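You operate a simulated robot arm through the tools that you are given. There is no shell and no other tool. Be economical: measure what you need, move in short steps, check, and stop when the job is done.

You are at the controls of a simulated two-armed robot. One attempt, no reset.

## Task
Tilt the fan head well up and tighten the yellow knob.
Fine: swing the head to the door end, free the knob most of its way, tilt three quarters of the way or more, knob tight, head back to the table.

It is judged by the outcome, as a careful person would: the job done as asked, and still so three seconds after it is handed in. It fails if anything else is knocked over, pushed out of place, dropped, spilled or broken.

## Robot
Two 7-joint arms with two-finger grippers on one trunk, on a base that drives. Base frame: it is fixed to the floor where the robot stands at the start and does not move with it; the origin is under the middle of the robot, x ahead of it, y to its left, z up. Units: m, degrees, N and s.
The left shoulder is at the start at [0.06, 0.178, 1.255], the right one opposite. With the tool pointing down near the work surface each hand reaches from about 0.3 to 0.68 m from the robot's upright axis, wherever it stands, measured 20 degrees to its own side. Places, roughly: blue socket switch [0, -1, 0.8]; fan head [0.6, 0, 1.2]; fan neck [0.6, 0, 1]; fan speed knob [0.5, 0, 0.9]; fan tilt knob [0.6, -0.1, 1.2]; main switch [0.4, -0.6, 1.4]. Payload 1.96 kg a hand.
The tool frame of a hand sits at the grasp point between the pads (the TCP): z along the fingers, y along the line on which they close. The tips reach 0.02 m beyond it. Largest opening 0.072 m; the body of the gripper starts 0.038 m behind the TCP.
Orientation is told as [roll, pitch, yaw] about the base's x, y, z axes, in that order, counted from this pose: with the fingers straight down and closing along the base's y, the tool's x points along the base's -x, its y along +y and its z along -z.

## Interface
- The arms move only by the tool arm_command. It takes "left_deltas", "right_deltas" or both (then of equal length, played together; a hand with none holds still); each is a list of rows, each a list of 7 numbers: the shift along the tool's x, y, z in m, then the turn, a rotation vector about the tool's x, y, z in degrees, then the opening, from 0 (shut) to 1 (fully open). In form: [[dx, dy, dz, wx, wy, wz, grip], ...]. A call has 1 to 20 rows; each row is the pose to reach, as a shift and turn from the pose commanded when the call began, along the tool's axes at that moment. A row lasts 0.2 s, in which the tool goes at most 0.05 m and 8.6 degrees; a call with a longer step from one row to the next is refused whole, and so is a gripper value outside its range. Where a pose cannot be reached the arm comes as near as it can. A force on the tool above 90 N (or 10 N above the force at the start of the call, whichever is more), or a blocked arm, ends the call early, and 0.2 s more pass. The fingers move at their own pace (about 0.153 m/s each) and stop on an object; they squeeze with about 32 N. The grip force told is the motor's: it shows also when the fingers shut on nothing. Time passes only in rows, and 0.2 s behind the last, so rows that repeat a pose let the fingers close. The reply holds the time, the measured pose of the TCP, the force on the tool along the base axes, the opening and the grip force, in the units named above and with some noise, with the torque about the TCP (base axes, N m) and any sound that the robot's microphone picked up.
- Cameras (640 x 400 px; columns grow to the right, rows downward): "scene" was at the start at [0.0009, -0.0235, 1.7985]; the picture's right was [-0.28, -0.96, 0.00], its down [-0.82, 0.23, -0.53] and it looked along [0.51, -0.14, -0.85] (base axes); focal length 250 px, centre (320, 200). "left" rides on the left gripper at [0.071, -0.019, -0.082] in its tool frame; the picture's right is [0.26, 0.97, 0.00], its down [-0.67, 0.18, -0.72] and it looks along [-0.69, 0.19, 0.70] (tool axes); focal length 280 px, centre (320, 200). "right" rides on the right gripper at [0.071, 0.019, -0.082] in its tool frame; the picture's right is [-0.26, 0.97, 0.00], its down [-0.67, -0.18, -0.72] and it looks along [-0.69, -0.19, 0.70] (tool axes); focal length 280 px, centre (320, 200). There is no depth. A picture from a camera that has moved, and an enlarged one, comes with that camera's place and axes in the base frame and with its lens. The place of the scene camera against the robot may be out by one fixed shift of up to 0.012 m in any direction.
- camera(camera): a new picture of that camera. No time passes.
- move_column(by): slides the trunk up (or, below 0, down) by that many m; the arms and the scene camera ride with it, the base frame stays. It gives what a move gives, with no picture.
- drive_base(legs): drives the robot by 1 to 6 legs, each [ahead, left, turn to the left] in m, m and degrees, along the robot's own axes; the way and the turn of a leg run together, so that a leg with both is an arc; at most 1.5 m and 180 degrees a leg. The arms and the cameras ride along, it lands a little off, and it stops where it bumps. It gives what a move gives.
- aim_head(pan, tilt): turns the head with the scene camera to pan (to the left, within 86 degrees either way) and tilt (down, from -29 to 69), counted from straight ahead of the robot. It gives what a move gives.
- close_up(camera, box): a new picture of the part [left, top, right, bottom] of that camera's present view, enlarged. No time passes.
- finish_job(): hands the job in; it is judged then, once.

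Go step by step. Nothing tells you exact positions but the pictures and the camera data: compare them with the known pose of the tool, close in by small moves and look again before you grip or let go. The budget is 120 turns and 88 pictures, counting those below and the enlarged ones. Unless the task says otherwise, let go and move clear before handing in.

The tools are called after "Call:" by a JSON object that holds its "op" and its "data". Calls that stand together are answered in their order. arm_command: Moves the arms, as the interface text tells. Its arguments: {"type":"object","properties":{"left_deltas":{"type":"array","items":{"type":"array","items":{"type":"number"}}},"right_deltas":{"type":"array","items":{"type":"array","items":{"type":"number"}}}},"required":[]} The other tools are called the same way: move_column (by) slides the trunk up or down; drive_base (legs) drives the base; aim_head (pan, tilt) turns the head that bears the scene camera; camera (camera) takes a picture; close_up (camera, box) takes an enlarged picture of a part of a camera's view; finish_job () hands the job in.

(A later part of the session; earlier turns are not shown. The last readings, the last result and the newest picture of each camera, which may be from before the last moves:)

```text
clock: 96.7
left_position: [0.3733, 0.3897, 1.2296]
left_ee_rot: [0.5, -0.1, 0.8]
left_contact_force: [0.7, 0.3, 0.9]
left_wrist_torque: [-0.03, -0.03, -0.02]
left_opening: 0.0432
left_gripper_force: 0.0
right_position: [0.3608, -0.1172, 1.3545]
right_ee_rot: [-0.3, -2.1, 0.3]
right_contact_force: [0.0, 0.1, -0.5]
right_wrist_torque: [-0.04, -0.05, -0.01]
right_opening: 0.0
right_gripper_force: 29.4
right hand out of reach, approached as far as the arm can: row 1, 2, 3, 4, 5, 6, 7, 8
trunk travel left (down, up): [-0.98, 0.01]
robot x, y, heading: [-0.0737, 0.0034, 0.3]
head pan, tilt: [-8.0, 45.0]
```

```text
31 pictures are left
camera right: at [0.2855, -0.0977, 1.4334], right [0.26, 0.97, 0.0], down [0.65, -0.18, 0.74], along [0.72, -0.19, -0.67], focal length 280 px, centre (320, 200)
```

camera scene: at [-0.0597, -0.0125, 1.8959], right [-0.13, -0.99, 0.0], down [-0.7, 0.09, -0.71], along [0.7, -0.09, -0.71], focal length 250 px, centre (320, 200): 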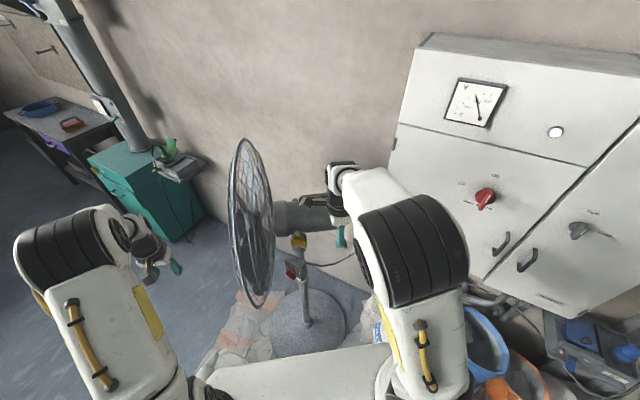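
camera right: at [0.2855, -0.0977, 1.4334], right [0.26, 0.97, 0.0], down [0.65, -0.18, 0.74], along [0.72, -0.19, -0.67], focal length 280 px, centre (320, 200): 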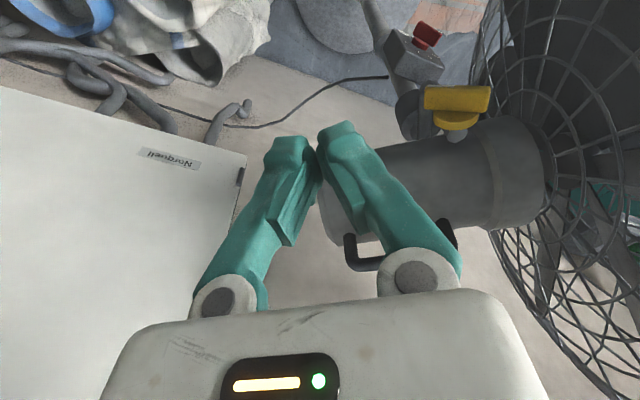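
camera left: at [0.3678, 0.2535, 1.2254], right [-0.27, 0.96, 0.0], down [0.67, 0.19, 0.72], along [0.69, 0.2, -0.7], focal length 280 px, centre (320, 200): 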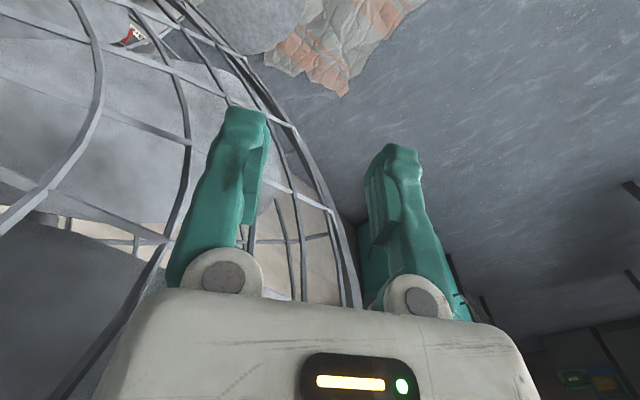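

Too short a reach there. Better: push the bottom of the grille forward (+y) from behind with the forward-pointing right hand — that tilts the head up and also holds it against the yaw stop. I set up the arms for that.

Call:
{"op": "arm_command", "data": {"left_deltas": [[0.02, 0, 0, 0, 0, 0, 0.6], [0.04, 0, 0, 0, 0, 0, 0.6], [0.06, 0.01, 0, 0, 0, 0, 0.6], [0.08, 0.02, 0, 0, 0, 0, 0.6], [0.08, 0.03, 0, 0, 0, 0, 0.6], [0.08, 0.04, 0, 0, 0, 0, 0.6], [0.08, 0.05, 0, 0, 0, 0, 0.6], [0.08, 0.05, 0, 0, 0, 0, 0.6], [0.08, 0.05, 0, 0, 0, 0, 0.6], [0.08, 0.05, 0, 0, 0, 0, 0.6], [0.08, 0.05, 0, 0, 0, 0, 0.6], [0.08, 0.05, 0, 0, 0, 0, 0.6]], "right_deltas": [[0.005, 0, 0, 0, -8, 0, 0], [0.01, 0, 0.01, 0, -16, 0, 0], [0.015, 0, 0.02, 0, -24, 0, 0], [0.02, 0, 0.03, 0, -32, 0, 0], [0.02, 0, 0.04, 0, -40, 0, 0], [0.02, 0, 0.05, 0, -48, 0, 0], [0.02, 0, 0.06, 0, -56, 0, 0], [0.02, 0, 0.07, 0, -64, 0, 0], [0.02, 0, 0.08, 0, -72, 0, 0], [0.02, 0, 0.09, 0, -80, 0, 0], [0.02, 0, 0.1, 0, -88, 0, 0], [0.02, 0, 0.1, 0, -88, 0, 0]]}}

Call:
{"op": "move_column", "data": {"by": -0.3}}

Call:
{"op": "aim_head", "data": {"pan": 0, "tilt": 45}}

Call:
{"op": "camera", "data": {"camera": "scene"}}

```text
clock: 99.2
left_position: [0.2935, 0.4381, 1.2301]
left_ee_rot: [0.4, -0.3, 0.8]
left_contact_force: [0.5, -0.8, 0.2]
left_wrist_torque: [0.02, 0.01, 0.06]
left_opening: 0.0433
left_gripper_force: 0.1
right_position: [0.3975, -0.1028, 1.4005]
right_ee_rot: [-88.1, -89.7, 88.4]
right_contact_force: [-0.2, -0.3, -0.5]
right_wrist_torque: [0.01, -0.01, 0.0]
right_opening: 0.0001
right_gripper_force: 29.7
right hand out of reach, approached as far as the arm can: row 6, 7, 8, 9, 10, 11, 12
trunk travel left (down, up): [-0.98, 0.01]
robot x, y, heading: [-0.0754, 0.0014, 0.3]
head pan, tilt: [-8.0, 45.0]
```

```text
clock: 102.2
left_position: [0.2932, 0.4379, 0.9296]
left_ee_rot: [0.5, -0.2, 0.8]
left_contact_force: [-0.3, 0.2, 0.9]
left_wrist_torque: [-0.01, -0.02, -0.01]
left_opening: 0.043
left_gripper_force: 0.0
right_position: [0.3969, -0.1031, 1.1003]
right_ee_rot: [-74.7, -89.7, 75.0]
right_contact_force: [0.1, -0.4, -0.1]
right_wrist_torque: [-0.02, 0.01, -0.01]
right_opening: 0.0
right_gripper_force: 29.5
trunk travel left (down, up): [-0.68, 0.31]
robot x, y, heading: [-0.0734, 0.0034, 0.4]
head pan, tilt: [-8.0, 45.0]
```

```text
clock: 102.9
left_position: [0.2934, 0.4368, 0.9283]
left_ee_rot: [0.6, -0.2, 0.8]
left_contact_force: [0.3, 1.8, 0.1]
left_wrist_torque: [-0.02, 0.0, 0.0]
left_opening: 0.0432
left_gripper_force: 0.1
right_position: [0.3976, -0.1033, 1.1007]
right_ee_rot: [-73.8, -89.7, 74.2]
right_contact_force: [-0.4, 0.1, 0.6]
right_wrist_torque: [0.0, 0.0, 0.04]
right_opening: 0.0
right_gripper_force: 29.1
trunk travel left (down, up): [-0.68, 0.31]
robot x, y, heading: [-0.0722, 0.004, 0.3]
head pan, tilt: [0.0, 45.0]
```

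```text
30 pictures are left
camera scene: at [-0.059, -0.0012, 1.596], right [0.0, -1.0, 0.0], down [-0.71, 0.0, -0.71], along [0.71, 0.0, -0.71], focal length 250 px, centre (320, 200)
```

scene: 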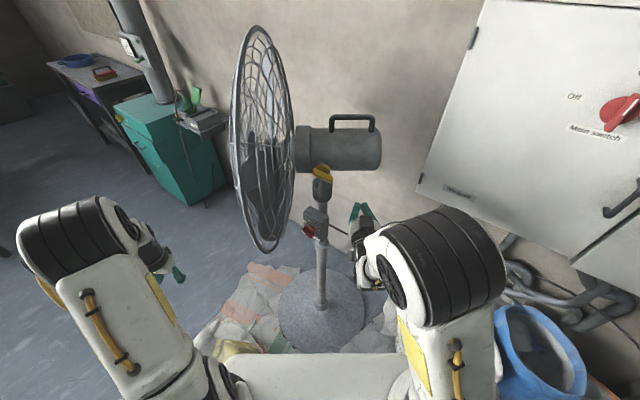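

Good view. I lower the right hand to z≈0.92, pass in front of the speed knob with clearance, and go behind the lower near rim.

Call:
{"op": "arm_command", "data": {"right_deltas": [[0.03, 0, -0.02, 0, 0, 0, 0], [0.07, 0, -0.04, 0, 0, 0, 0], [0.11, 0, -0.05, 0, 0, 0, 0], [0.15, 0, -0.05, 0, 0, 0, 0], [0.18, 0.03, -0.05, 0, 0, 0, 0], [0.18, 0.07, -0.05, 0, 0, 0, 0], [0.18, 0.11, -0.05, 0, 0, 0, 0], [0.18, 0.15, -0.05, 0, 0, 0, 0], [0.18, 0.19, -0.05, 0, 0, 0, 0], [0.18, 0.19, -0.05, 0, 0, 0, 0]]}}

Call:
{"op": "camera", "data": {"camera": "scene"}}

```text
clock: 105.1
left_position: [0.2932, 0.4379, 0.9296]
left_ee_rot: [0.5, -0.2, 0.8]
left_contact_force: [-0.7, -0.4, -0.2]
left_wrist_torque: [-0.01, 0.0, -0.02]
left_opening: 0.0432
left_gripper_force: 0.1
right_position: [0.3044, 0.0207, 1.0999]
right_ee_rot: [-68.6, -89.5, 68.9]
right_contact_force: [0.5, -0.1, -0.2]
right_wrist_torque: [0.0, 0.0, -0.02]
right_opening: 0.0001
right_gripper_force: 29.4
right hand out of reach, approached as far as the arm can: row 1, 2, 3, 4, 5, 6, 7, 8, 9, 10
trunk travel left (down, up): [-0.68, 0.31]
robot x, y, heading: [-0.0735, 0.0042, 0.2]
head pan, tilt: [0.0, 45.0]
```

```text
29 pictures are left
camera scene: at [-0.0587, -0.0011, 1.596], right [0.01, -1.0, 0.0], down [-0.71, 0.0, -0.71], along [0.71, 0.0, -0.71], focal length 250 px, centre (320, 200)
```

scene: 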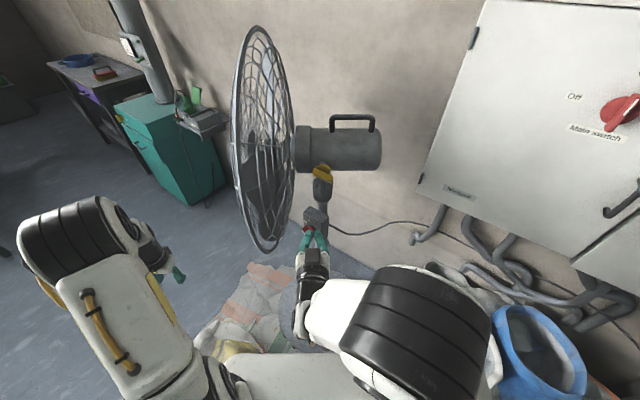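

The arm can't get lower in that pose, so I lower the trunk instead.

Call:
{"op": "move_column", "data": {"by": -0.17}}

Call:
{"op": "arm_command", "data": {"right_deltas": [[0, 0.03, 0, 0, 0, 0, 0], [0, 0.06, 0, 0, 0, 0, 0], [0, 0.07, 0.03, 0, 0, 0, 0], [0, 0.07, 0.06, 0, 0, 0, 0], [0, 0.07, 0.1, 0, 0, 0, 0], [0, 0.07, 0.1, 0, 0, 0, 0]]}}

Call:
{"op": "aim_head", "data": {"pan": 0, "tilt": 30}}

Call:
{"op": "camera", "data": {"camera": "scene"}}

```text
clock: 107.1
left_position: [0.2945, 0.438, 0.759]
left_ee_rot: [0.4, -0.2, 0.9]
left_contact_force: [0.0, 0.4, -0.2]
left_wrist_torque: [0.0, -0.01, 0.0]
left_opening: 0.0434
left_gripper_force: 0.0
right_position: [0.304, 0.0214, 0.9303]
right_ee_rot: [-68.8, -89.7, 69.1]
right_contact_force: [0.3, 0.0, 0.4]
right_wrist_torque: [0.02, 0.02, 0.01]
right_opening: 0.0
right_gripper_force: 30.0
trunk travel left (down, up): [-0.51, 0.48]
robot x, y, heading: [-0.0733, 0.0021, 0.3]
head pan, tilt: [0.0, 45.0]
```

```text
clock: 108.5
left_position: [0.2924, 0.4375, 0.7589]
left_ee_rot: [0.6, -0.3, 0.7]
left_contact_force: [-0.2, 0.0, 0.1]
left_wrist_torque: [0.03, 0.0, 0.02]
left_opening: 0.0432
left_gripper_force: 0.1
right_position: [0.3768, 0.0562, 0.9773]
right_ee_rot: [-63.1, -89.6, 63.5]
right_contact_force: [-0.1, 0.2, -0.4]
right_wrist_torque: [0.01, 0.02, -0.02]
right_opening: 0.0
right_gripper_force: 29.0
right hand out of reach, approached as far as the arm can: row 1, 2, 3, 4, 5, 6
trunk travel left (down, up): [-0.51, 0.48]
robot x, y, heading: [-0.0742, 0.0029, 0.4]
head pan, tilt: [0.0, 45.0]
```

```text
clock: 109.2
left_position: [0.2924, 0.4379, 0.7582]
left_ee_rot: [0.5, -0.3, 0.8]
left_contact_force: [-0.5, 0.4, 0.3]
left_wrist_torque: [0.02, 0.03, -0.01]
left_opening: 0.0431
left_gripper_force: 0.1
right_position: [0.3785, 0.0576, 0.9765]
right_ee_rot: [-59.7, -89.6, 60.0]
right_contact_force: [-0.5, -0.1, 0.3]
right_wrist_torque: [0.05, 0.01, 0.04]
right_opening: 0.0
right_gripper_force: 29.9
trunk travel left (down, up): [-0.51, 0.48]
robot x, y, heading: [-0.0753, 0.0014, 0.1]
head pan, tilt: [0.0, 30.0]
```

```text
28 pictures are left
camera scene: at [-0.0499, -0.001, 1.4485], right [0.01, -1.0, 0.0], down [-0.5, 0.0, -0.87], along [0.87, 0.0, -0.5], focal length 250 px, centre (320, 200)
```

scene: 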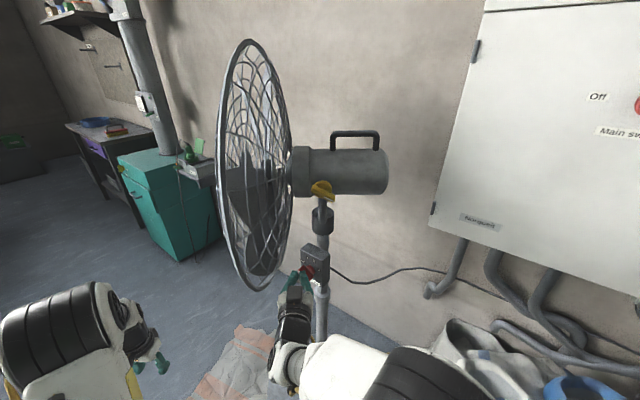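

The right finger is just behind the lower rim. I push +y gently and watch for tilt or force.

Call:
{"op": "arm_command", "data": {"right_deltas": [[0, 0.02, 0, 0, 0, 0, 0], [0, 0.04, 0, 0, 0, 0, 0], [0, 0.055, 0, 0, 0, 0, 0], [0, 0.07, 0, 0, 0, 0, 0], [0, 0.08, 0, 0, 0, 0, 0], [0, 0.09, 0, 0, 0, 0, 0]]}}

Call:
{"op": "camera", "data": {"camera": "scene"}}

```text
clock: 110.6
left_position: [0.2931, 0.4376, 0.7571]
left_ee_rot: [0.5, -0.1, 0.8]
left_contact_force: [0.0, -0.7, 0.3]
left_wrist_torque: [0.04, 0.01, -0.01]
left_opening: 0.0434
left_gripper_force: 0.0
right_position: [0.3568, 0.1143, 1.0079]
right_ee_rot: [-63.2, -89.5, 63.6]
right_contact_force: [0.5, 0.2, 0.1]
right_wrist_torque: [-0.03, 0.03, -0.02]
right_opening: 0.0
right_gripper_force: 29.8
right hand out of reach, approached as far as the arm can: row 1, 2, 3, 4, 5, 6
trunk travel left (down, up): [-0.51, 0.48]
robot x, y, heading: [-0.0756, 0.0026, 0.2]
head pan, tilt: [0.0, 30.0]
```

```text
27 pictures are left
camera scene: at [-0.0499, -0.0009, 1.4486], right [0.01, -1.0, 0.0], down [-0.5, 0.0, -0.87], along [0.87, 0.0, -0.5], focal length 250 px, centre (320, 200)
```

scene: 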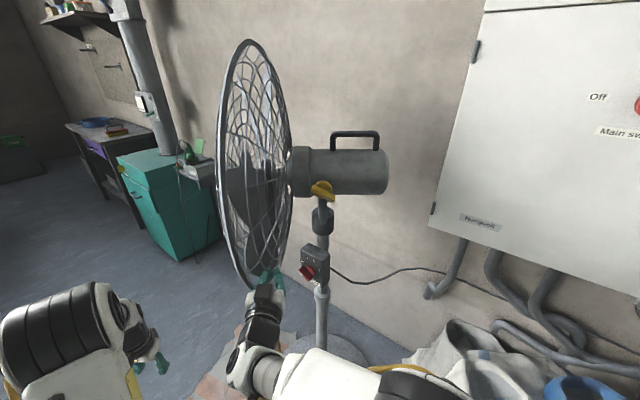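

The command had run ahead of what was reachable (aiming too low). I pull the commanded pose back to something feasible and check.

Call:
{"op": "arm_command", "data": {"right_deltas": [[-0.03, -0.03, -0.01, 0, 0, 0, 0], [-0.06, -0.06, -0.02, 0, 0, 0, 0], [-0.09, -0.09, -0.03, 0, 0, 0, 0], [-0.12, -0.12, -0.04, 0, 0, 0, 0], [-0.15, -0.15, -0.05, 0, 0, 0, 0], [-0.18, -0.16, -0.06, 0, 0, 0, 0], [-0.2, -0.16, -0.067, 0, 0, 0, 0], [-0.2, -0.16, -0.067, 0, 0, 0, 0]]}}

```text
clock: 112.4
left_position: [0.293, 0.4374, 0.7594]
left_ee_rot: [0.5, -0.1, 0.9]
left_contact_force: [0.1, -1.0, 0.2]
left_wrist_torque: [0.0, 0.04, 0.02]
left_opening: 0.0433
left_gripper_force: 0.1
right_position: [0.2885, -0.0445, 1.2099]
right_ee_rot: [-67.5, -89.6, 67.8]
right_contact_force: [-1.0, -0.9, 0.0]
right_wrist_torque: [0.0, -0.03, -0.02]
right_opening: 0.0
right_gripper_force: 29.6
trunk travel left (down, up): [-0.51, 0.48]
robot x, y, heading: [-0.0778, 0.003, 0.2]
head pan, tilt: [0.0, 30.0]
```

The limits are real there. I yaw the hand to the left (fingers pointing +x+y), which suits the right arm better, and come back behind the lower rim.

Call:
{"op": "arm_command", "data": {"right_deltas": [[0.04, 0, 0, -6, 0, 0, 0], [0.08, 0, 0, -12, 0, 0, 0], [0.12, 0, 0, -18, 0, 0, 0], [0.16, 0, 0, -24, 0, 0, 0], [0.2, 0.02, 0, -30, 0, 0, 0], [0.23, 0.05, 0.0, -36, 0, 0, 0], [0.23, 0.07, 0.02, -40, 0, 0, 0], [0.23, 0.09, 0.03, -40, 0, 0, 0], [0.23, 0.11, 0.05, -40, 0, 0, 0], [0.23, 0.115, 0.06, -40, 0, 0, 0]]}}

Call:
{"op": "camera", "data": {"camera": "scene"}}

```text
clock: 114.6
left_position: [0.2927, 0.4378, 0.7582]
left_ee_rot: [0.5, -0.2, 0.8]
left_contact_force: [-0.7, -0.3, 0.6]
left_wrist_torque: [-0.02, -0.01, 0.01]
left_opening: 0.0432
left_gripper_force: 0.0
right_position: [0.3472, 0.0695, 0.9784]
right_ee_rot: [-27.7, -89.6, 68.1]
right_contact_force: [0.4, -0.2, 0.4]
right_wrist_torque: [0.0, 0.01, -0.01]
right_opening: 0.0
right_gripper_force: 29.5
right hand out of reach, approached as far as the arm can: row 2, 3, 4, 5, 6, 7, 8
trunk travel left (down, up): [-0.51, 0.48]
robot x, y, heading: [-0.077, 0.0034, -0.1]
head pan, tilt: [0.0, 30.0]
```

```text
26 pictures are left
camera scene: at [-0.0495, -0.0008, 1.4485], right [0.01, -1.0, 0.0], down [-0.5, 0.0, -0.87], along [0.87, 0.0, -0.5], focal length 250 px, centre (320, 200)
```

scene: 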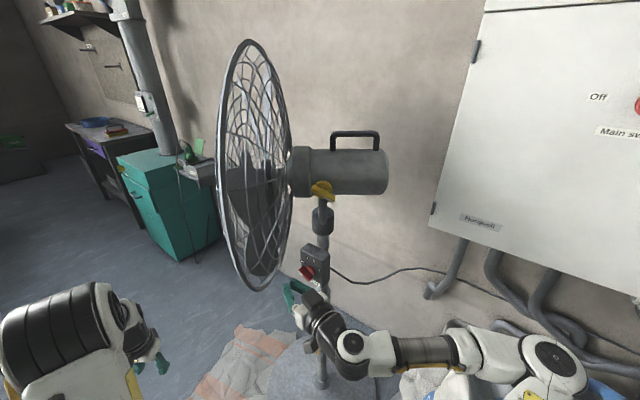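

The hand is well placed now. I push along +y.

Call:
{"op": "arm_command", "data": {"right_deltas": [[0, 0.003, 0.027, 0, 0, 0, 0], [0, 0.015, 0.04, 0, 0, 0, 0], [0, 0.03, 0.053, 0, 0, 0, 0], [0, 0.045, 0.066, 0, 0, 0, 0], [0, 0.06, 0.079, 0, 0, 0, 0], [0, 0.075, 0.092, 0, 0, 0, 0]]}}

Call:
{"op": "camera", "data": {"camera": "scene"}}

```text
clock: 116.0
left_position: [0.2929, 0.4381, 0.7576]
left_ee_rot: [0.6, -0.2, 0.7]
left_contact_force: [-0.2, -0.3, -0.4]
left_wrist_torque: [0.01, -0.01, 0.0]
left_opening: 0.0432
left_gripper_force: 0.0
right_position: [0.3697, 0.1857, 0.9789]
right_ee_rot: [-22.0, -89.5, 62.4]
right_contact_force: [-0.4, -0.2, -0.3]
right_wrist_torque: [0.0, 0.0, -0.07]
right_opening: 0.0
right_gripper_force: 29.4
trunk travel left (down, up): [-0.51, 0.48]
robot x, y, heading: [-0.0757, 0.0042, 0.3]
head pan, tilt: [0.0, 30.0]
```

```text
25 pictures are left
camera scene: at [-0.0502, -0.0002, 1.4485], right [0.01, -1.0, 0.0], down [-0.5, 0.0, -0.87], along [0.87, 0.0, -0.5], focal length 250 px, centre (320, 200)
```

scene: 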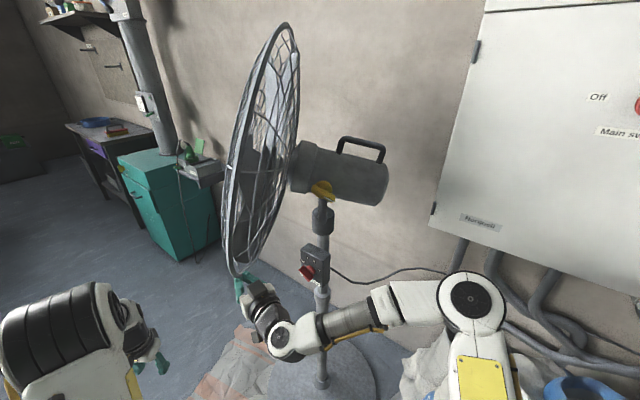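

The head is tilting up — the knob is free. I keep pushing until the tilt stop.

Call:
{"op": "arm_command", "data": {"right_deltas": [[0, 0.015, 0.013, 0, 0, 0, 0], [0, 0.03, 0.026, 0, 0, 0, 0], [0, 0.045, 0.039, 0, 0, 0, 0], [0, 0.06, 0.052, 0, 0, 0, 0], [0, 0.075, 0.065, 0, 0, 0, 0]]}}

Call:
{"op": "camera", "data": {"camera": "scene"}}

```text
clock: 117.2
left_position: [0.2927, 0.4384, 0.7589]
left_ee_rot: [0.4, -0.2, 0.8]
left_contact_force: [0.1, -0.2, 0.2]
left_wrist_torque: [0.03, 0.01, 0.0]
left_opening: 0.0432
left_gripper_force: 0.2
right_position: [0.3713, 0.2835, 0.9804]
right_ee_rot: [-24.2, -89.7, 64.6]
right_contact_force: [0.3, -0.3, -0.6]
right_wrist_torque: [0.0, -0.02, 0.03]
right_opening: 0.0
right_gripper_force: 29.5
trunk travel left (down, up): [-0.51, 0.48]
robot x, y, heading: [-0.0769, 0.0031, 0.3]
head pan, tilt: [0.0, 30.0]
```

```text
24 pictures are left
camera scene: at [-0.05, -0.0006, 1.4486], right [0.01, -1.0, 0.0], down [-0.5, 0.0, -0.87], along [0.87, 0.0, -0.5], focal length 250 px, centre (320, 200)
```

scene: 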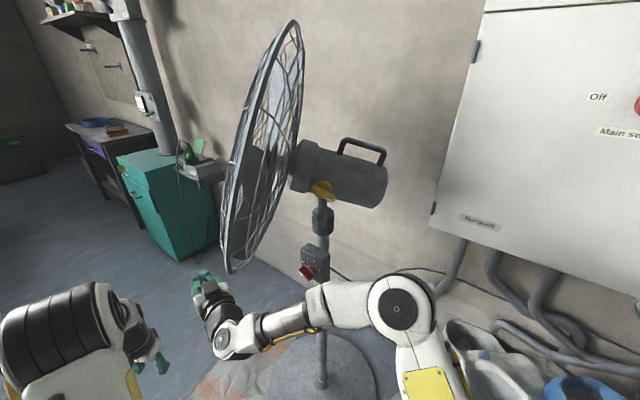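

The hand slipped under the rising rim at about 20° of tilt. I go back around and catch the rim higher (z≈1.09).

Call:
{"op": "arm_command", "data": {"right_deltas": [[0, 0.025, -0.03, 0, 0, 0, 0], [0, 0.051, -0.061, 0, 0, 0, 0], [0, 0.02, -0.088, 0, 0, 0, 0], [0, -0.01, -0.112, 0, 0, 0, 0], [0, -0.035, -0.133, 0, 0, 0, 0], [-0.02, -0.065, -0.158, 0, 0, 0, 0], [-0.06, -0.079, -0.17, 0, 0, 0, 0], [-0.1, -0.085, -0.165, 0, 0, 0, 0], [-0.11, -0.11, -0.14, 0, 0, 0, 0], [-0.11, -0.135, -0.11, 0, 0, 0, 0], [-0.11, -0.156, -0.078, 0, 0, 0, 0], [-0.11, -0.156, -0.078, 0, 0, 0, 0]]}}

Call:
{"op": "camera", "data": {"camera": "scene"}}

```text
clock: 119.8
left_position: [0.2932, 0.438, 0.7586]
left_ee_rot: [0.5, -0.2, 0.8]
left_contact_force: [0.0, -0.3, -0.3]
left_wrist_torque: [0.03, 0.0, -0.01]
left_opening: 0.0431
left_gripper_force: 0.0
right_position: [0.4108, 0.1177, 1.089]
right_ee_rot: [-34.0, -89.6, 74.3]
right_contact_force: [-0.7, 0.1, 0.4]
right_wrist_torque: [0.05, 0.01, -0.02]
right_opening: 0.0
right_gripper_force: 29.2
trunk travel left (down, up): [-0.51, 0.48]
robot x, y, heading: [-0.0793, 0.0028, 0.4]
head pan, tilt: [0.0, 30.0]
```

```text
23 pictures are left
camera scene: at [-0.0508, -0.0012, 1.4486], right [0.01, -1.0, 0.0], down [-0.5, 0.0, -0.87], along [0.87, 0.0, -0.5], focal length 250 px, centre (320, 200)
```

scene: 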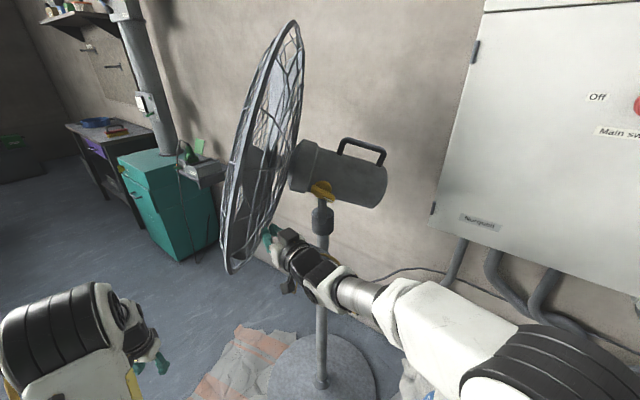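

The head keeps its tilt. I push +y again at this height.

Call:
{"op": "arm_command", "data": {"right_deltas": [[0, 0.023, 0.019, 0, 0, 0, 0], [0, 0.046, 0.039, 0, 0, 0, 0], [0, 0.061, 0.051, 0, 0, 0, 0], [0, 0.077, 0.064, 0, 0, 0, 0], [0, 0.092, 0.077, 0, 0, 0, 0], [0, 0.1, 0.084, 0, 0, 0, 0], [0, 0.107, 0.09, 0, 0, 0, 0], [0, 0.115, 0.096, 0, 0, 0, 0]]}}

Call:
{"op": "camera", "data": {"camera": "scene"}}

```text
clock: 120.5
left_position: [0.2921, 0.4303, 0.7608]
left_ee_rot: [0.8, -0.5, 0.4]
left_contact_force: [-0.4, 0.4, -0.4]
left_wrist_torque: [-0.03, -0.02, -0.02]
left_opening: 0.0432
left_gripper_force: 0.0
right_position: [0.4162, 0.1581, 1.0802]
right_ee_rot: [7.6, -88.8, 30.7]
right_contact_force: [-22.2, -49.0, -13.4]
right_wrist_torque: [0.14, -0.25, 0.03]
right_opening: 0.0002
right_gripper_force: 29.5
trunk travel left (down, up): [-0.51, 0.48]
robot x, y, heading: [-0.0745, 0.0007, -0.1]
head pan, tilt: [0.0, 30.0]
stopped in row 3 (right hand): the force on the tool passed its limit at 111 N (the readings are from after the stop); the commanded pose is now the measured one
```

```text
22 pictures are left
camera scene: at [-0.0567, -0.0103, 1.4484], right [0.0, -1.0, -0.01], down [-0.5, 0.01, -0.87], along [0.87, 0.0, -0.5], focal length 250 px, centre (320, 200)
```

scene: 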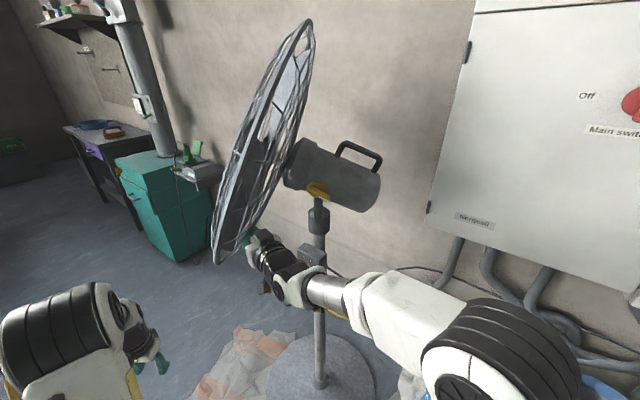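

Tilt is now larger, but the force cap was hit with the short lever. I back off, go lower on the rim (z≈1.02) where the lever is longer, and push again to find out whether this is the stop.

Call:
{"op": "arm_command", "data": {"right_deltas": [[0, -0.023, -0.019, 0, 0, 0, 0], [0, -0.046, -0.039, 0, 0, 0, 0], [0.03, -0.046, -0.039, 0, 0, 0, 0], [0.06, -0.046, -0.039, 0, 0, 0, 0], [0.06, -0.046, -0.039, 0, 0, 0, 0]]}}

Call:
{"op": "arm_command", "data": {"right_deltas": [[0, 0.023, 0.025, 0, 0, 0, 0], [0, 0.046, 0.045, 0, 0, 0, 0], [0, 0.061, 0.058, 0, 0, 0, 0], [0, 0.069, 0.064, 0, 0, 0, 0], [0, 0.077, 0.071, 0, 0, 0, 0], [0, 0.084, 0.077, 0, 0, 0, 0], [0, 0.092, 0.084, 0, 0, 0, 0], [0, 0.1, 0.09, 0, 0, 0, 0]]}}

Call:
{"op": "camera", "data": {"camera": "scene"}}

```text
clock: 121.7
left_position: [0.2949, 0.4354, 0.7587]
left_ee_rot: [0.5, -0.2, 0.7]
left_contact_force: [0.1, 0.3, -0.1]
left_wrist_torque: [0.02, 0.02, 0.01]
left_opening: 0.0431
left_gripper_force: 0.0
right_position: [0.4134, 0.1091, 1.0217]
right_ee_rot: [-0.9, -88.9, 39.8]
right_contact_force: [0.7, -0.3, 0.0]
right_wrist_torque: [0.02, -0.01, -0.01]
right_opening: 0.0
right_gripper_force: 29.3
trunk travel left (down, up): [-0.51, 0.48]
robot x, y, heading: [-0.0766, -0.0021, 0.0]
head pan, tilt: [0.0, 30.0]
```

```text
clock: 123.2
left_position: [0.2951, 0.4304, 0.7584]
left_ee_rot: [0.6, -0.3, 0.3]
left_contact_force: [-0.6, -0.5, 0.0]
left_wrist_torque: [-0.01, -0.06, 0.03]
left_opening: 0.0429
left_gripper_force: 0.0
right_position: [0.4282, 0.2052, 1.0134]
right_ee_rot: [2.9, -87.7, 34.3]
right_contact_force: [-2.0, -30.7, -15.8]
right_wrist_torque: [-0.1, -0.21, -0.2]
right_opening: 0.0
right_gripper_force: 29.6
trunk travel left (down, up): [-0.51, 0.48]
robot x, y, heading: [-0.0756, 0.0014, -0.4]
head pan, tilt: [0.0, 30.0]
stopped in row 7 (right hand): the force on the tool passed its limit at 98 N (the readings are from after the stop); the commanded pose is now the measured one
```

```text
21 pictures are left
camera scene: at [-0.0534, -0.0076, 1.4486], right [-0.01, -1.0, 0.0], down [-0.5, 0.0, -0.87], along [0.87, 0.0, -0.5], focal length 250 px, centre (320, 200)
```

scene: 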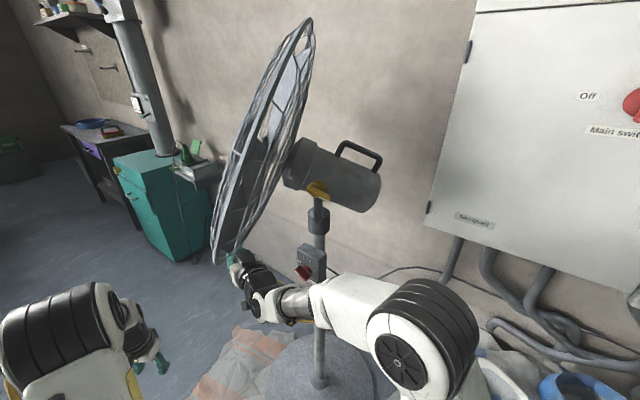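

No more tilt: the head is at its upper stop. I withdraw the right hand, re-aim it forward, and raise the trunk back to knob-turning height.

Call:
{"op": "arm_command", "data": {"right_deltas": [[0, -0.02, -0.03, 0, 0, 0, 0], [0, -0.035, -0.065, 0, 0, 0, 0], [0, -0.053, -0.1, 0, 0, 0, 0], [0, -0.075, -0.135, 3, 0, 0, 0], [0, -0.1, -0.165, 8, 0, 0, 0], [0, -0.125, -0.195, 14, 0, 0, 0.3], [0, -0.148, -0.228, 20, 0, 0, 0.6], [0, -0.148, -0.228, 28, 0, 0, 1], [0, -0.148, -0.228, 36, 0, 0, 1], [0, -0.148, -0.228, 39, 0, 0, 1]]}}

Call:
{"op": "move_column", "data": {"by": 0.37}}

Call:
{"op": "camera", "data": {"camera": "right"}}

Call:
{"op": "aim_head", "data": {"pan": 0, "tilt": 48}}

Call:
{"op": "camera", "data": {"camera": "scene"}}

```text
clock: 125.4
left_position: [0.2957, 0.433, 0.7581]
left_ee_rot: [0.4, -0.2, 0.4]
left_contact_force: [-1.0, 0.3, 0.4]
left_wrist_torque: [-0.01, 0.0, 0.0]
left_opening: 0.043
left_gripper_force: 0.2
right_position: [0.3447, -0.0372, 1.0274]
right_ee_rot: [-37.6, -88.0, 36.4]
right_contact_force: [-0.6, -0.5, -0.7]
right_wrist_torque: [0.0, 0.01, 0.0]
right_opening: 0.0721
right_gripper_force: 0.0
right hand out of reach, approached as far as the arm can: row 6, 7, 8, 9, 10
trunk travel left (down, up): [-0.51, 0.48]
robot x, y, heading: [-0.0762, -0.0019, -0.3]
head pan, tilt: [0.0, 30.0]
```

```text
clock: 129.0
left_position: [0.2959, 0.4319, 1.1281]
left_ee_rot: [0.5, -0.2, 0.3]
left_contact_force: [-1.1, -0.4, -0.5]
left_wrist_torque: [-0.01, -0.02, 0.02]
left_opening: 0.0431
left_gripper_force: 0.0
right_position: [0.3454, -0.0361, 1.3971]
right_ee_rot: [-36.9, -88.0, 35.7]
right_contact_force: [0.2, 0.5, -0.3]
right_wrist_torque: [0.01, 0.01, -0.02]
right_opening: 0.072
right_gripper_force: 0.1
trunk travel left (down, up): [-0.88, 0.11]
robot x, y, heading: [-0.0764, 0.0012, -0.4]
head pan, tilt: [0.0, 30.0]
```

```text
20 pictures are left
camera right: at [0.2617, -0.017, 1.3281], right [0.02, 0.97, 0.24], down [-0.7, -0.16, 0.7], along [0.71, -0.19, 0.67], focal length 280 px, centre (320, 200)
```

right: 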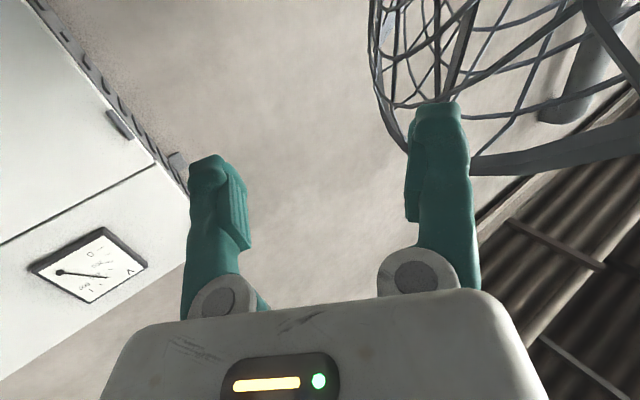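

```text
clock: 129.8
left_position: [0.2952, 0.4319, 1.1288]
left_ee_rot: [0.5, -0.2, 0.3]
left_contact_force: [-0.2, -0.8, -0.8]
left_wrist_torque: [0.0, -0.01, 0.03]
left_opening: 0.0431
left_gripper_force: 0.1
right_position: [0.3456, -0.0361, 1.3982]
right_ee_rot: [-36.9, -88.0, 35.7]
right_contact_force: [-1.2, -0.3, 0.2]
right_wrist_torque: [0.01, -0.03, 0.01]
right_opening: 0.0719
right_gripper_force: 0.0
trunk travel left (down, up): [-0.88, 0.11]
robot x, y, heading: [-0.0736, -0.0001, -0.0]
head pan, tilt: [0.0, 48.0]
```

```text
19 pictures are left
camera scene: at [-0.0627, -0.0041, 1.7918], right [0.0, -1.0, 0.0], down [-0.74, 0.0, -0.67], along [0.67, 0.0, -0.74], focal length 250 px, centre (320, 200)
```

scene: 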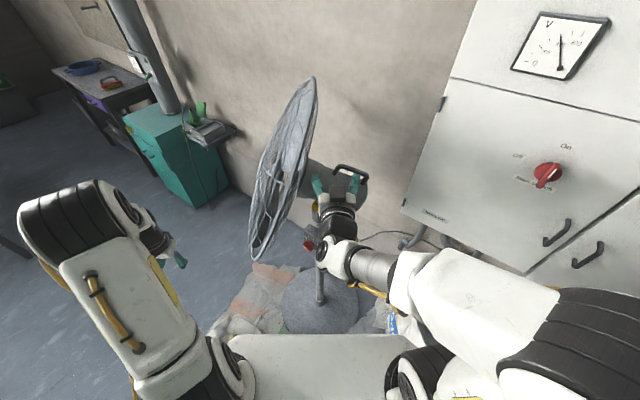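

Head at full tilt. I bring the right hand in front of the knob and roll it to match the bar (~120° or more), then check.

Call:
{"op": "arm_command", "data": {"right_deltas": [[0.02, 0.002, 0.001, 0, 0, 8, 1], [0.04, 0.004, 0.002, 0, 0, 16, 1], [0.06, 0.006, 0.003, 0, 0, 24, 1], [0.08, 0.008, 0.004, 0, 0, 32, 1], [0.1, 0.01, 0.005, 0, 0, 40, 1], [0.12, 0.012, 0.006, 0, 0, 48, 1], [0.14, 0.015, 0.007, 0, 0, 56, 1], [0.16, 0.018, 0.008, 0, 0, 64, 1], [0.18, 0.02, 0.009, 0, 0, 72, 1], [0.2, 0.025, 0.01, 0, 0, 80, 1], [0.22, 0.03, 0.01, 0, 0, 88, 1], [0.227, 0.035, 0.01, 0, 0, 96, 1], [0.227, 0.035, 0.01, 0, 0, 104, 1], [0.227, 0.035, 0.01, 0, 0, 112, 1], [0.227, 0.035, 0.01, 0, 0, 120, 1], [0.227, 0.035, 0.01, 0, 0, 120, 1]]}}

Call:
{"op": "camera", "data": {"camera": "right"}}

```text
clock: 133.2
left_position: [0.2967, 0.4323, 1.1285]
left_ee_rot: [0.6, -0.1, 0.3]
left_contact_force: [-0.9, -0.2, 0.4]
left_wrist_torque: [0.01, 0.0, 0.0]
left_opening: 0.0431
left_gripper_force: 0.1
right_position: [0.3501, -0.0064, 1.1705]
right_ee_rot: [88.2, 28.8, -92.0]
right_contact_force: [0.2, 1.6, 0.1]
right_wrist_torque: [0.0, -0.02, 0.0]
right_opening: 0.072
right_gripper_force: 0.1
right hand out of reach, approached as far as the arm can: row 2, 3, 4
trunk travel left (down, up): [-0.88, 0.11]
robot x, y, heading: [-0.074, 0.0013, -0.2]
head pan, tilt: [0.0, 48.0]
```

```text
18 pictures are left
camera right: at [0.271, 0.0481, 1.2226], right [0.01, -0.7, 0.72], down [-0.74, -0.49, -0.47], along [0.68, -0.53, -0.52], focal length 280 px, centre (320, 200)
```

right: 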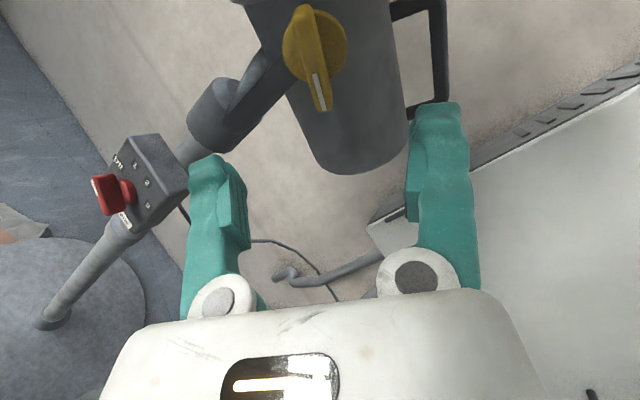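

The bar lines up as before (pointer at ~120°). I move in and grip it.

Call:
{"op": "arm_command", "data": {"right_deltas": [[0.003, 0, 0.03, 0, 0, 0, 1], [0.006, -0.001, 0.06, 0, 0, 0, 1], [0.009, -0.0016, 0.085, 0, 0, 0, 1], [0.009, -0.0016, 0.096, 0, 0, 0, 1], [0.009, -0.0016, 0.096, 0, 0, 0, 0.5], [0.009, -0.0016, 0.096, 0, 0, 0, 0], [0.009, -0.0016, 0.096, 0, 0, 0, 0], [0.009, -0.0016, 0.096, 0, 0, 0, 0]]}}

Call:
{"op": "camera", "data": {"camera": "right"}}

```text
clock: 135.0
left_position: [0.2956, 0.4329, 1.1289]
left_ee_rot: [0.4, -0.3, 0.3]
left_contact_force: [0.7, 0.3, -0.4]
left_wrist_torque: [-0.03, -0.01, 0.04]
left_opening: 0.0431
left_gripper_force: 0.1
right_position: [0.4464, 0.0008, 1.1694]
right_ee_rot: [88.2, 28.8, -91.9]
right_contact_force: [3.3, 0.2, 3.3]
right_wrist_torque: [-0.02, -0.08, -0.06]
right_opening: 0.0116
right_gripper_force: 38.6
trunk travel left (down, up): [-0.88, 0.11]
robot x, y, heading: [-0.0767, 0.0005, -0.2]
head pan, tilt: [0.0, 48.0]
```

```text
17 pictures are left
camera right: at [0.3672, 0.0556, 1.2231], right [0.01, -0.7, 0.72], down [-0.74, -0.49, -0.47], along [0.68, -0.53, -0.52], focal length 280 px, centre (320, 200)
```

right: 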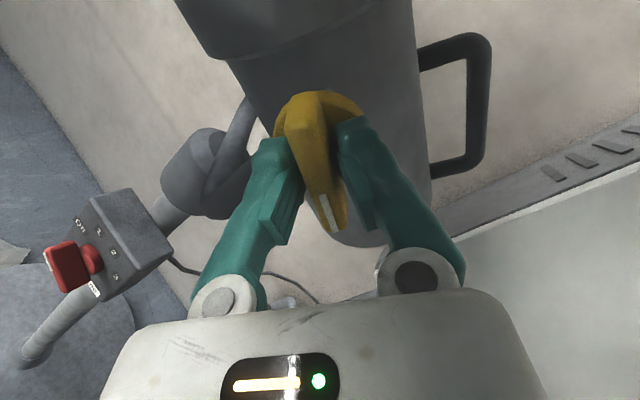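

Gripped. I turn it counterclockwise (tighten) back by about 112°, then finish against the stop.

Call:
{"op": "arm_command", "data": {"right_deltas": [[0, 0, 0, 0, 0, -8, 0], [0, 0, 0, 0, 0, -16, 0], [0, 0, 0, 0, 0, -24, 0], [0, 0, 0, 0, 0, -32, 0], [0, 0, 0, 0, 0, -40, 0], [0, 0, 0, 0, 0, -48, 0], [0, 0, 0, 0, 0, -56, 0], [0, 0, 0, 0, 0, -64, 0], [0, 0, 0, 0, 0, -72, 0], [0, 0, 0, 0, 0, -80, 0], [0, 0, 0, 0, 0, -88, 0], [0, 0, 0, 0, 0, -96, 0], [0, 0, 0, 0, 0, -104, 0], [0, 0, 0, 0, 0, -112, 0]]}}

Call:
{"op": "arm_command", "data": {"right_deltas": [[0, 0, 0, 0, 0, -4, 0], [0, 0, 0, 0, 0, -8, 0], [0, 0, 0, 0, 0, -12, 0], [0, 0, 0, 0, 0, -16, 0]]}}

Call:
{"op": "camera", "data": {"camera": "right"}}

```text
clock: 138.0
left_position: [0.2959, 0.4315, 1.1283]
left_ee_rot: [0.5, -0.1, 0.3]
left_contact_force: [-0.2, -0.7, -1.5]
left_wrist_torque: [-0.02, 0.0, 0.01]
left_opening: 0.043
left_gripper_force: 0.1
right_position: [0.4474, -0.0004, 1.1712]
right_ee_rot: [76.7, -83.1, -77.8]
right_contact_force: [13.3, -4.6, 16.3]
right_wrist_torque: [0.02, -0.6, -0.29]
right_opening: 0.0117
right_gripper_force: 38.3
trunk travel left (down, up): [-0.88, 0.11]
robot x, y, heading: [-0.0763, -0.0, -0.1]
head pan, tilt: [0.0, 48.0]
```

```text
clock: 139.0
left_position: [0.2963, 0.4321, 1.1276]
left_ee_rot: [0.5, -0.2, 0.2]
left_contact_force: [0.5, -0.3, 0.2]
left_wrist_torque: [0.02, -0.02, -0.02]
left_opening: 0.0432
left_gripper_force: 0.0
right_position: [0.4461, -0.0004, 1.1692]
right_ee_rot: [-79.8, -80.7, 78.9]
right_contact_force: [10.4, 0.0, 11.3]
right_wrist_torque: [0.75, -0.19, 0.01]
right_opening: 0.0131
right_gripper_force: 39.9
trunk travel left (down, up): [-0.88, 0.11]
robot x, y, heading: [-0.0759, 0.0009, -0.1]
head pan, tilt: [0.0, 48.0]
```

```text
16 pictures are left
camera right: at [0.3624, 0.0098, 1.0979], right [0.02, 0.99, 0.1], down [-0.7, -0.06, 0.72], along [0.72, -0.09, 0.69], focal length 280 px, centre (320, 200)
```

right: 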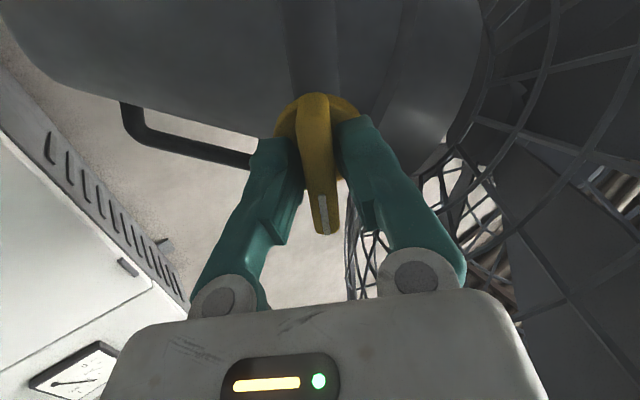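

The knob is at its tight stop with torque on it. I press a few degrees more, open, and back straight out.

Call:
{"op": "arm_command", "data": {"right_deltas": [[0, 0, 0, 0, 0, -4, 0], [0, 0, 0, 0, 0, -8, 0], [0, 0, 0, 0, 0, -8, 0], [0, 0, 0, 0, 0, -8, 0.5], [0, 0, 0, 0, 0, -8, 1], [0, 0, 0, 0, 0, -8, 1], [0, 0, -0.03, 0, 0, -8, 1], [0, 0, -0.06, 0, 0, -4, 1], [0, 0, -0.08, 0, 0, 0, 1], [0, 0, -0.08, 0, 0, 8, 1], [0, 0, -0.08, 0, 0, 8, 1]]}}

Call:
{"op": "camera", "data": {"camera": "right"}}

Call:
{"op": "camera", "data": {"camera": "scene"}}

```text
clock: 141.4
left_position: [0.295, 0.4321, 1.1281]
left_ee_rot: [0.4, -0.2, 0.2]
left_contact_force: [-0.4, 0.4, -0.2]
left_wrist_torque: [0.0, 0.01, -0.02]
left_opening: 0.0434
left_gripper_force: 0.1
right_position: [0.3664, 0.0023, 1.1698]
right_ee_rot: [-35.1, -88.1, 34.0]
right_contact_force: [-0.1, -0.2, -0.4]
right_wrist_torque: [0.03, 0.01, 0.04]
right_opening: 0.0721
right_gripper_force: 0.0
trunk travel left (down, up): [-0.88, 0.11]
robot x, y, heading: [-0.077, 0.0023, -0.5]
head pan, tilt: [0.0, 48.0]
```

```text
15 pictures are left
camera right: at [0.2825, 0.0218, 1.1012], right [0.02, 0.97, 0.24], down [-0.7, -0.16, 0.7], along [0.71, -0.19, 0.67], focal length 280 px, centre (320, 200)
```

right: 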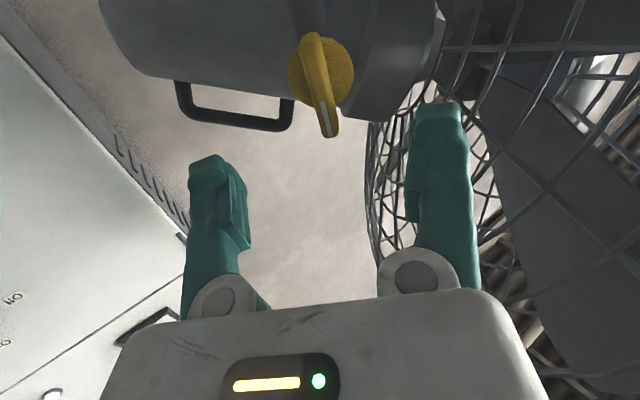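

```text
14 pictures are left
camera scene: at [-0.0628, -0.004, 1.7918], right [0.0, -1.0, 0.0], down [-0.74, 0.0, -0.67], along [0.67, 0.0, -0.74], focal length 250 px, centre (320, 200)
```

scene: 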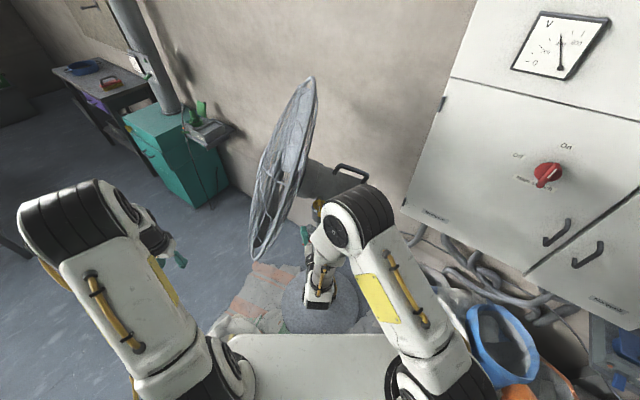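

Knob tight, tilt held. Now I swing the head back to its starting direction: back the base slightly, clear the right hand to the side, and bring the left hand in front of the near rim.

Call:
{"op": "drive_base", "data": {"legs": [[-0.13, 0, 0]]}}

Call:
{"op": "arm_command", "data": {"right_deltas": [[0, -0.04, 0, 0, 8, 0, 0.6], [0, -0.08, 0, 0, 16, 0, 0.6], [0, -0.12, 0, 0, 24, 0, 0.6], [0, -0.16, 0, 0, 32, 0, 0.6], [0, -0.2, 0, 0, 40, 0, 0.6], [0, -0.24, 0, 0, 48, 0, 0.6], [0, -0.27, 0, 0, 56, 0, 0.6], [0, -0.27, 0, 0, 64, 0, 0.6], [0, -0.27, 0, 0, 72, 0, 0.6], [0, -0.27, 0, 0, 80, 0, 0.6], [0, -0.27, 0, 0, 88, 0, 0.6], [0, -0.27, 0, 0, 88, 0, 0.6]], "left_deltas": [[-0.02, 0, 0, 0, 0, 0, 0.6], [-0.05, 0, 0, 0, 0, 0, 0.6], [-0.08, 0, 0, 0, 0, 0, 0.6], [-0.11, 0, 0, 0, 0, 0, 0.6], [-0.14, 0, 0, 0, 0, 0, 0.6], [-0.17, 0, 0, 0, 0, 0, 0.6], [-0.17, -0.02, 0, 0, 0, 0, 0.6], [-0.17, -0.04, 0, 0, 0, 0, 0.6], [-0.17, -0.06, 0, 0, 0, 0, 0.6], [-0.17, -0.08, 0, 0, 0, 0, 0.6], [-0.17, -0.1, 0, 0, 0, 0, 0.6], [-0.17, -0.1, 0, 0, 0, 0, 0.6]]}}

Call:
{"op": "camera", "data": {"camera": "scene"}}

```text
clock: 142.7
left_position: [0.1649, 0.4323, 1.1279]
left_ee_rot: [0.5, -0.2, 0.3]
left_contact_force: [-0.1, -0.9, -0.3]
left_wrist_torque: [0.01, -0.02, 0.01]
left_opening: 0.0431
left_gripper_force: 0.1
right_position: [0.2355, 0.0033, 1.17]
right_ee_rot: [-35.7, -88.0, 34.5]
right_contact_force: [0.9, 0.6, 0.0]
right_wrist_torque: [0.0, -0.01, -0.03]
right_opening: 0.0722
right_gripper_force: 0.0
trunk travel left (down, up): [-0.88, 0.11]
robot x, y, heading: [-0.2037, -0.0023, -0.3]
head pan, tilt: [0.0, 48.0]
```

```text
clock: 145.3
left_position: [0.3329, 0.3333, 1.1267]
left_ee_rot: [0.6, -0.2, 0.3]
left_contact_force: [-0.1, 0.2, -0.1]
left_wrist_torque: [-0.01, 0.02, -0.01]
left_opening: 0.0431
left_gripper_force: 0.0
left hand out of reach, approached as far as the arm can: row 6, 7, 8
right_position: [0.2293, -0.2678, 1.1757]
right_ee_rot: [-1.2, -0.4, -1.0]
right_contact_force: [0.0, 0.9, -0.2]
right_wrist_torque: [0.02, 0.02, 0.01]
right_opening: 0.0435
right_gripper_force: 0.0
right hand out of reach, approached as far as the arm can: row 4
trunk travel left (down, up): [-0.88, 0.11]
robot x, y, heading: [-0.208, -0.0015, 0.1]
head pan, tilt: [0.0, 48.0]
```

```text
13 pictures are left
camera scene: at [-0.1947, -0.0036, 1.7918], right [0.0, -1.0, 0.0], down [-0.74, 0.0, -0.67], along [0.67, 0.0, -0.74], focal length 250 px, centre (320, 200)
```

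scene: 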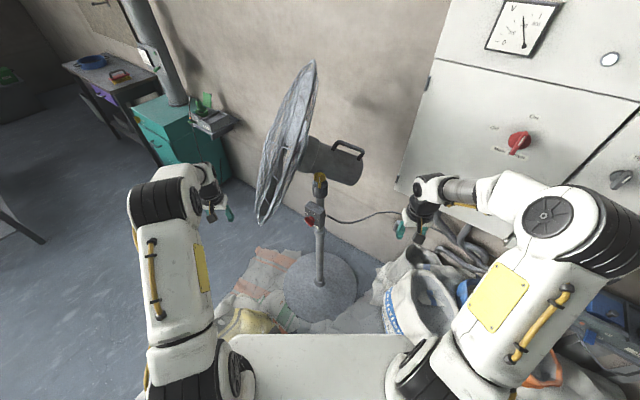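

Positions are clear. I sweep the left hand toward -y to swing the near rim back.

Call:
{"op": "arm_command", "data": {"left_deltas": [[0, -0.025, 0, 0, 0, 0, 0.6], [0, -0.05, 0, 0, 0, 0, 0.6], [0, -0.075, 0, 0, 0, 0, 0.6], [0, -0.1, 0, 0, 0, 0, 0.6], [0, -0.125, 0, 0, 0, 0, 0.6], [0, -0.15, 0, 0, 0, 0, 0.6], [0, -0.175, 0, 0, 0, 0, 0.6], [0, -0.2, 0, 0, 0, 0, 0.6], [0, -0.225, 0, 0, 0, 0, 0.6], [0, -0.25, 0, 0, 0, 0, 0.6]]}}

Call:
{"op": "camera", "data": {"camera": "scene"}}

```text
clock: 147.0
left_position: [0.3174, 0.1619, 1.1251]
left_ee_rot: [1.4, 1.9, 1.0]
left_contact_force: [-68.3, 35.5, 34.3]
left_wrist_torque: [-1.77, -2.04, -1.79]
left_opening: 0.028
left_gripper_force: 0.0
right_position: [0.2227, -0.2638, 1.1785]
right_ee_rot: [-1.2, -0.9, -0.7]
right_contact_force: [0.6, 0.0, 0.0]
right_wrist_torque: [0.05, 0.1, 0.0]
right_opening: 0.0433
right_gripper_force: 0.0
trunk travel left (down, up): [-0.88, 0.11]
robot x, y, heading: [-0.2131, 0.0047, 0.3]
head pan, tilt: [0.0, 48.0]
stopped in row 8 (left hand): the force on the tool passed its limit at 99 N (the readings are from after the stop); the commanded pose is now the measured one
```

```text
12 pictures are left
camera scene: at [-0.2072, -0.0012, 1.7923], right [0.0, -1.0, 0.0], down [-0.74, 0.0, -0.67], along [0.67, 0.0, -0.74], focal length 250 px, centre (320, 200)
```

scene: 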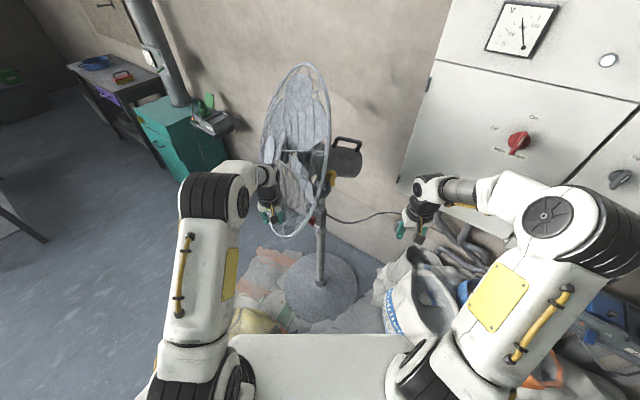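

The head came back about a third, then the open fingers caught on the cage. I free the left hand, close it, and push at the rim's outer edge instead.

Call:
{"op": "arm_command", "data": {"left_deltas": [[0.025, 0.035, 0, 0, 0, 0, 0.6], [0.05, 0.07, 0, 0, 0, 0, 0.4], [0.09, 0.06, 0, 0, 0, 0, 0], [0.12, 0.03, 0, 0, 0, 0, 0], [0.12, -0.01, 0, 0, 0, 0, 0], [0.12, -0.05, 0, 0, 0, 0, 0], [0.12, -0.08, 0, 0, 0, 0, 0], [0.12, -0.08, 0, 0, 0, 0, 0]]}}

Call:
{"op": "camera", "data": {"camera": "scene"}}

```text
clock: 148.8
left_position: [0.21, 0.0706, 1.1264]
left_ee_rot: [0.8, 1.2, 0.6]
left_contact_force: [-0.1, 0.3, 0.7]
left_wrist_torque: [-0.04, 0.0, 0.01]
left_opening: 0.0
left_gripper_force: 29.0
right_position: [0.2286, -0.2652, 1.1756]
right_ee_rot: [-1.2, -0.4, -0.8]
right_contact_force: [-0.1, -0.3, 0.1]
right_wrist_torque: [-0.05, -0.01, 0.0]
right_opening: 0.0431
right_gripper_force: 0.0
trunk travel left (down, up): [-0.88, 0.11]
robot x, y, heading: [-0.2116, 0.0027, -0.1]
head pan, tilt: [0.0, 48.0]
```

```text
11 pictures are left
camera scene: at [-0.1958, -0.0023, 1.7918], right [0.0, -1.0, 0.0], down [-0.74, 0.0, -0.67], along [0.67, 0.0, -0.74], focal length 250 px, centre (320, 200)
```

scene: 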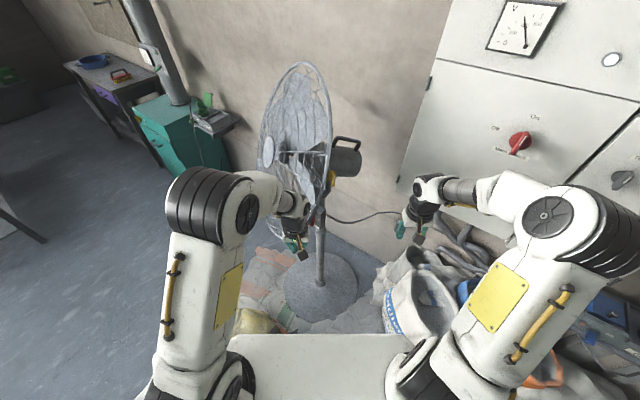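

Call:
{"op": "arm_command", "data": {"left_deltas": [[-0.01, -0.02, 0, 0, 0, 0, 0], [-0.02, -0.04, 0, 0, 0, 0, 0], [-0.03, -0.06, 0, 0, 0, 0, 0], [-0.04, -0.08, 0, 0, 0, 0, 0], [-0.05, -0.1, 0, 0, 0, 0, 0], [-0.065, -0.115, 0, 0, 0, 0, 0], [-0.08, -0.13, 0, 0, 0, 0, 0]]}}

Call:
{"op": "camera", "data": {"camera": "scene"}}

```text
clock: 150.4
left_position: [0.2662, -0.075, 1.1256]
left_ee_rot: [0.2, 1.7, -1.1]
left_contact_force: [-60.9, -23.2, 35.7]
left_wrist_torque: [0.67, -4.93, -2.09]
left_opening: 0.0002
left_gripper_force: 29.3
right_position: [0.218, -0.2709, 1.1804]
right_ee_rot: [-1.0, -1.0, -1.1]
right_contact_force: [0.6, 0.1, 0.4]
right_wrist_torque: [0.0, 0.07, -0.04]
right_opening: 0.0433
right_gripper_force: 0.0
trunk travel left (down, up): [-0.88, 0.11]
robot x, y, heading: [-0.2107, 0.0021, -0.2]
head pan, tilt: [0.0, 48.0]
stopped in row 7 (left hand): the force on the tool passed its limit at 93 N (the readings are from after the stop); the commanded pose is now the measured one
```

```text
10 pictures are left
camera scene: at [-0.2103, -0.0076, 1.7925], right [0.0, -1.0, 0.0], down [-0.74, 0.0, -0.68], along [0.68, 0.0, -0.74], focal length 250 px, centre (320, 200)
```

scene: 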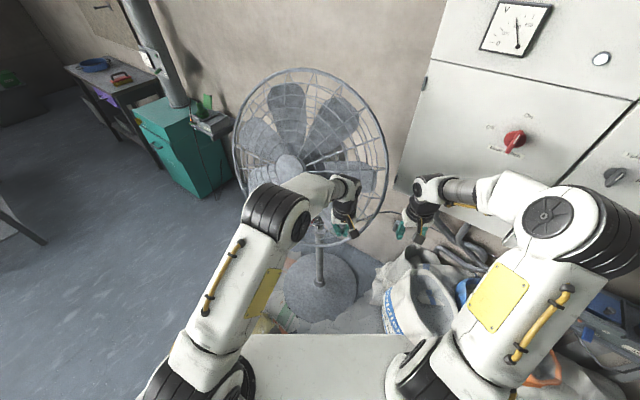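

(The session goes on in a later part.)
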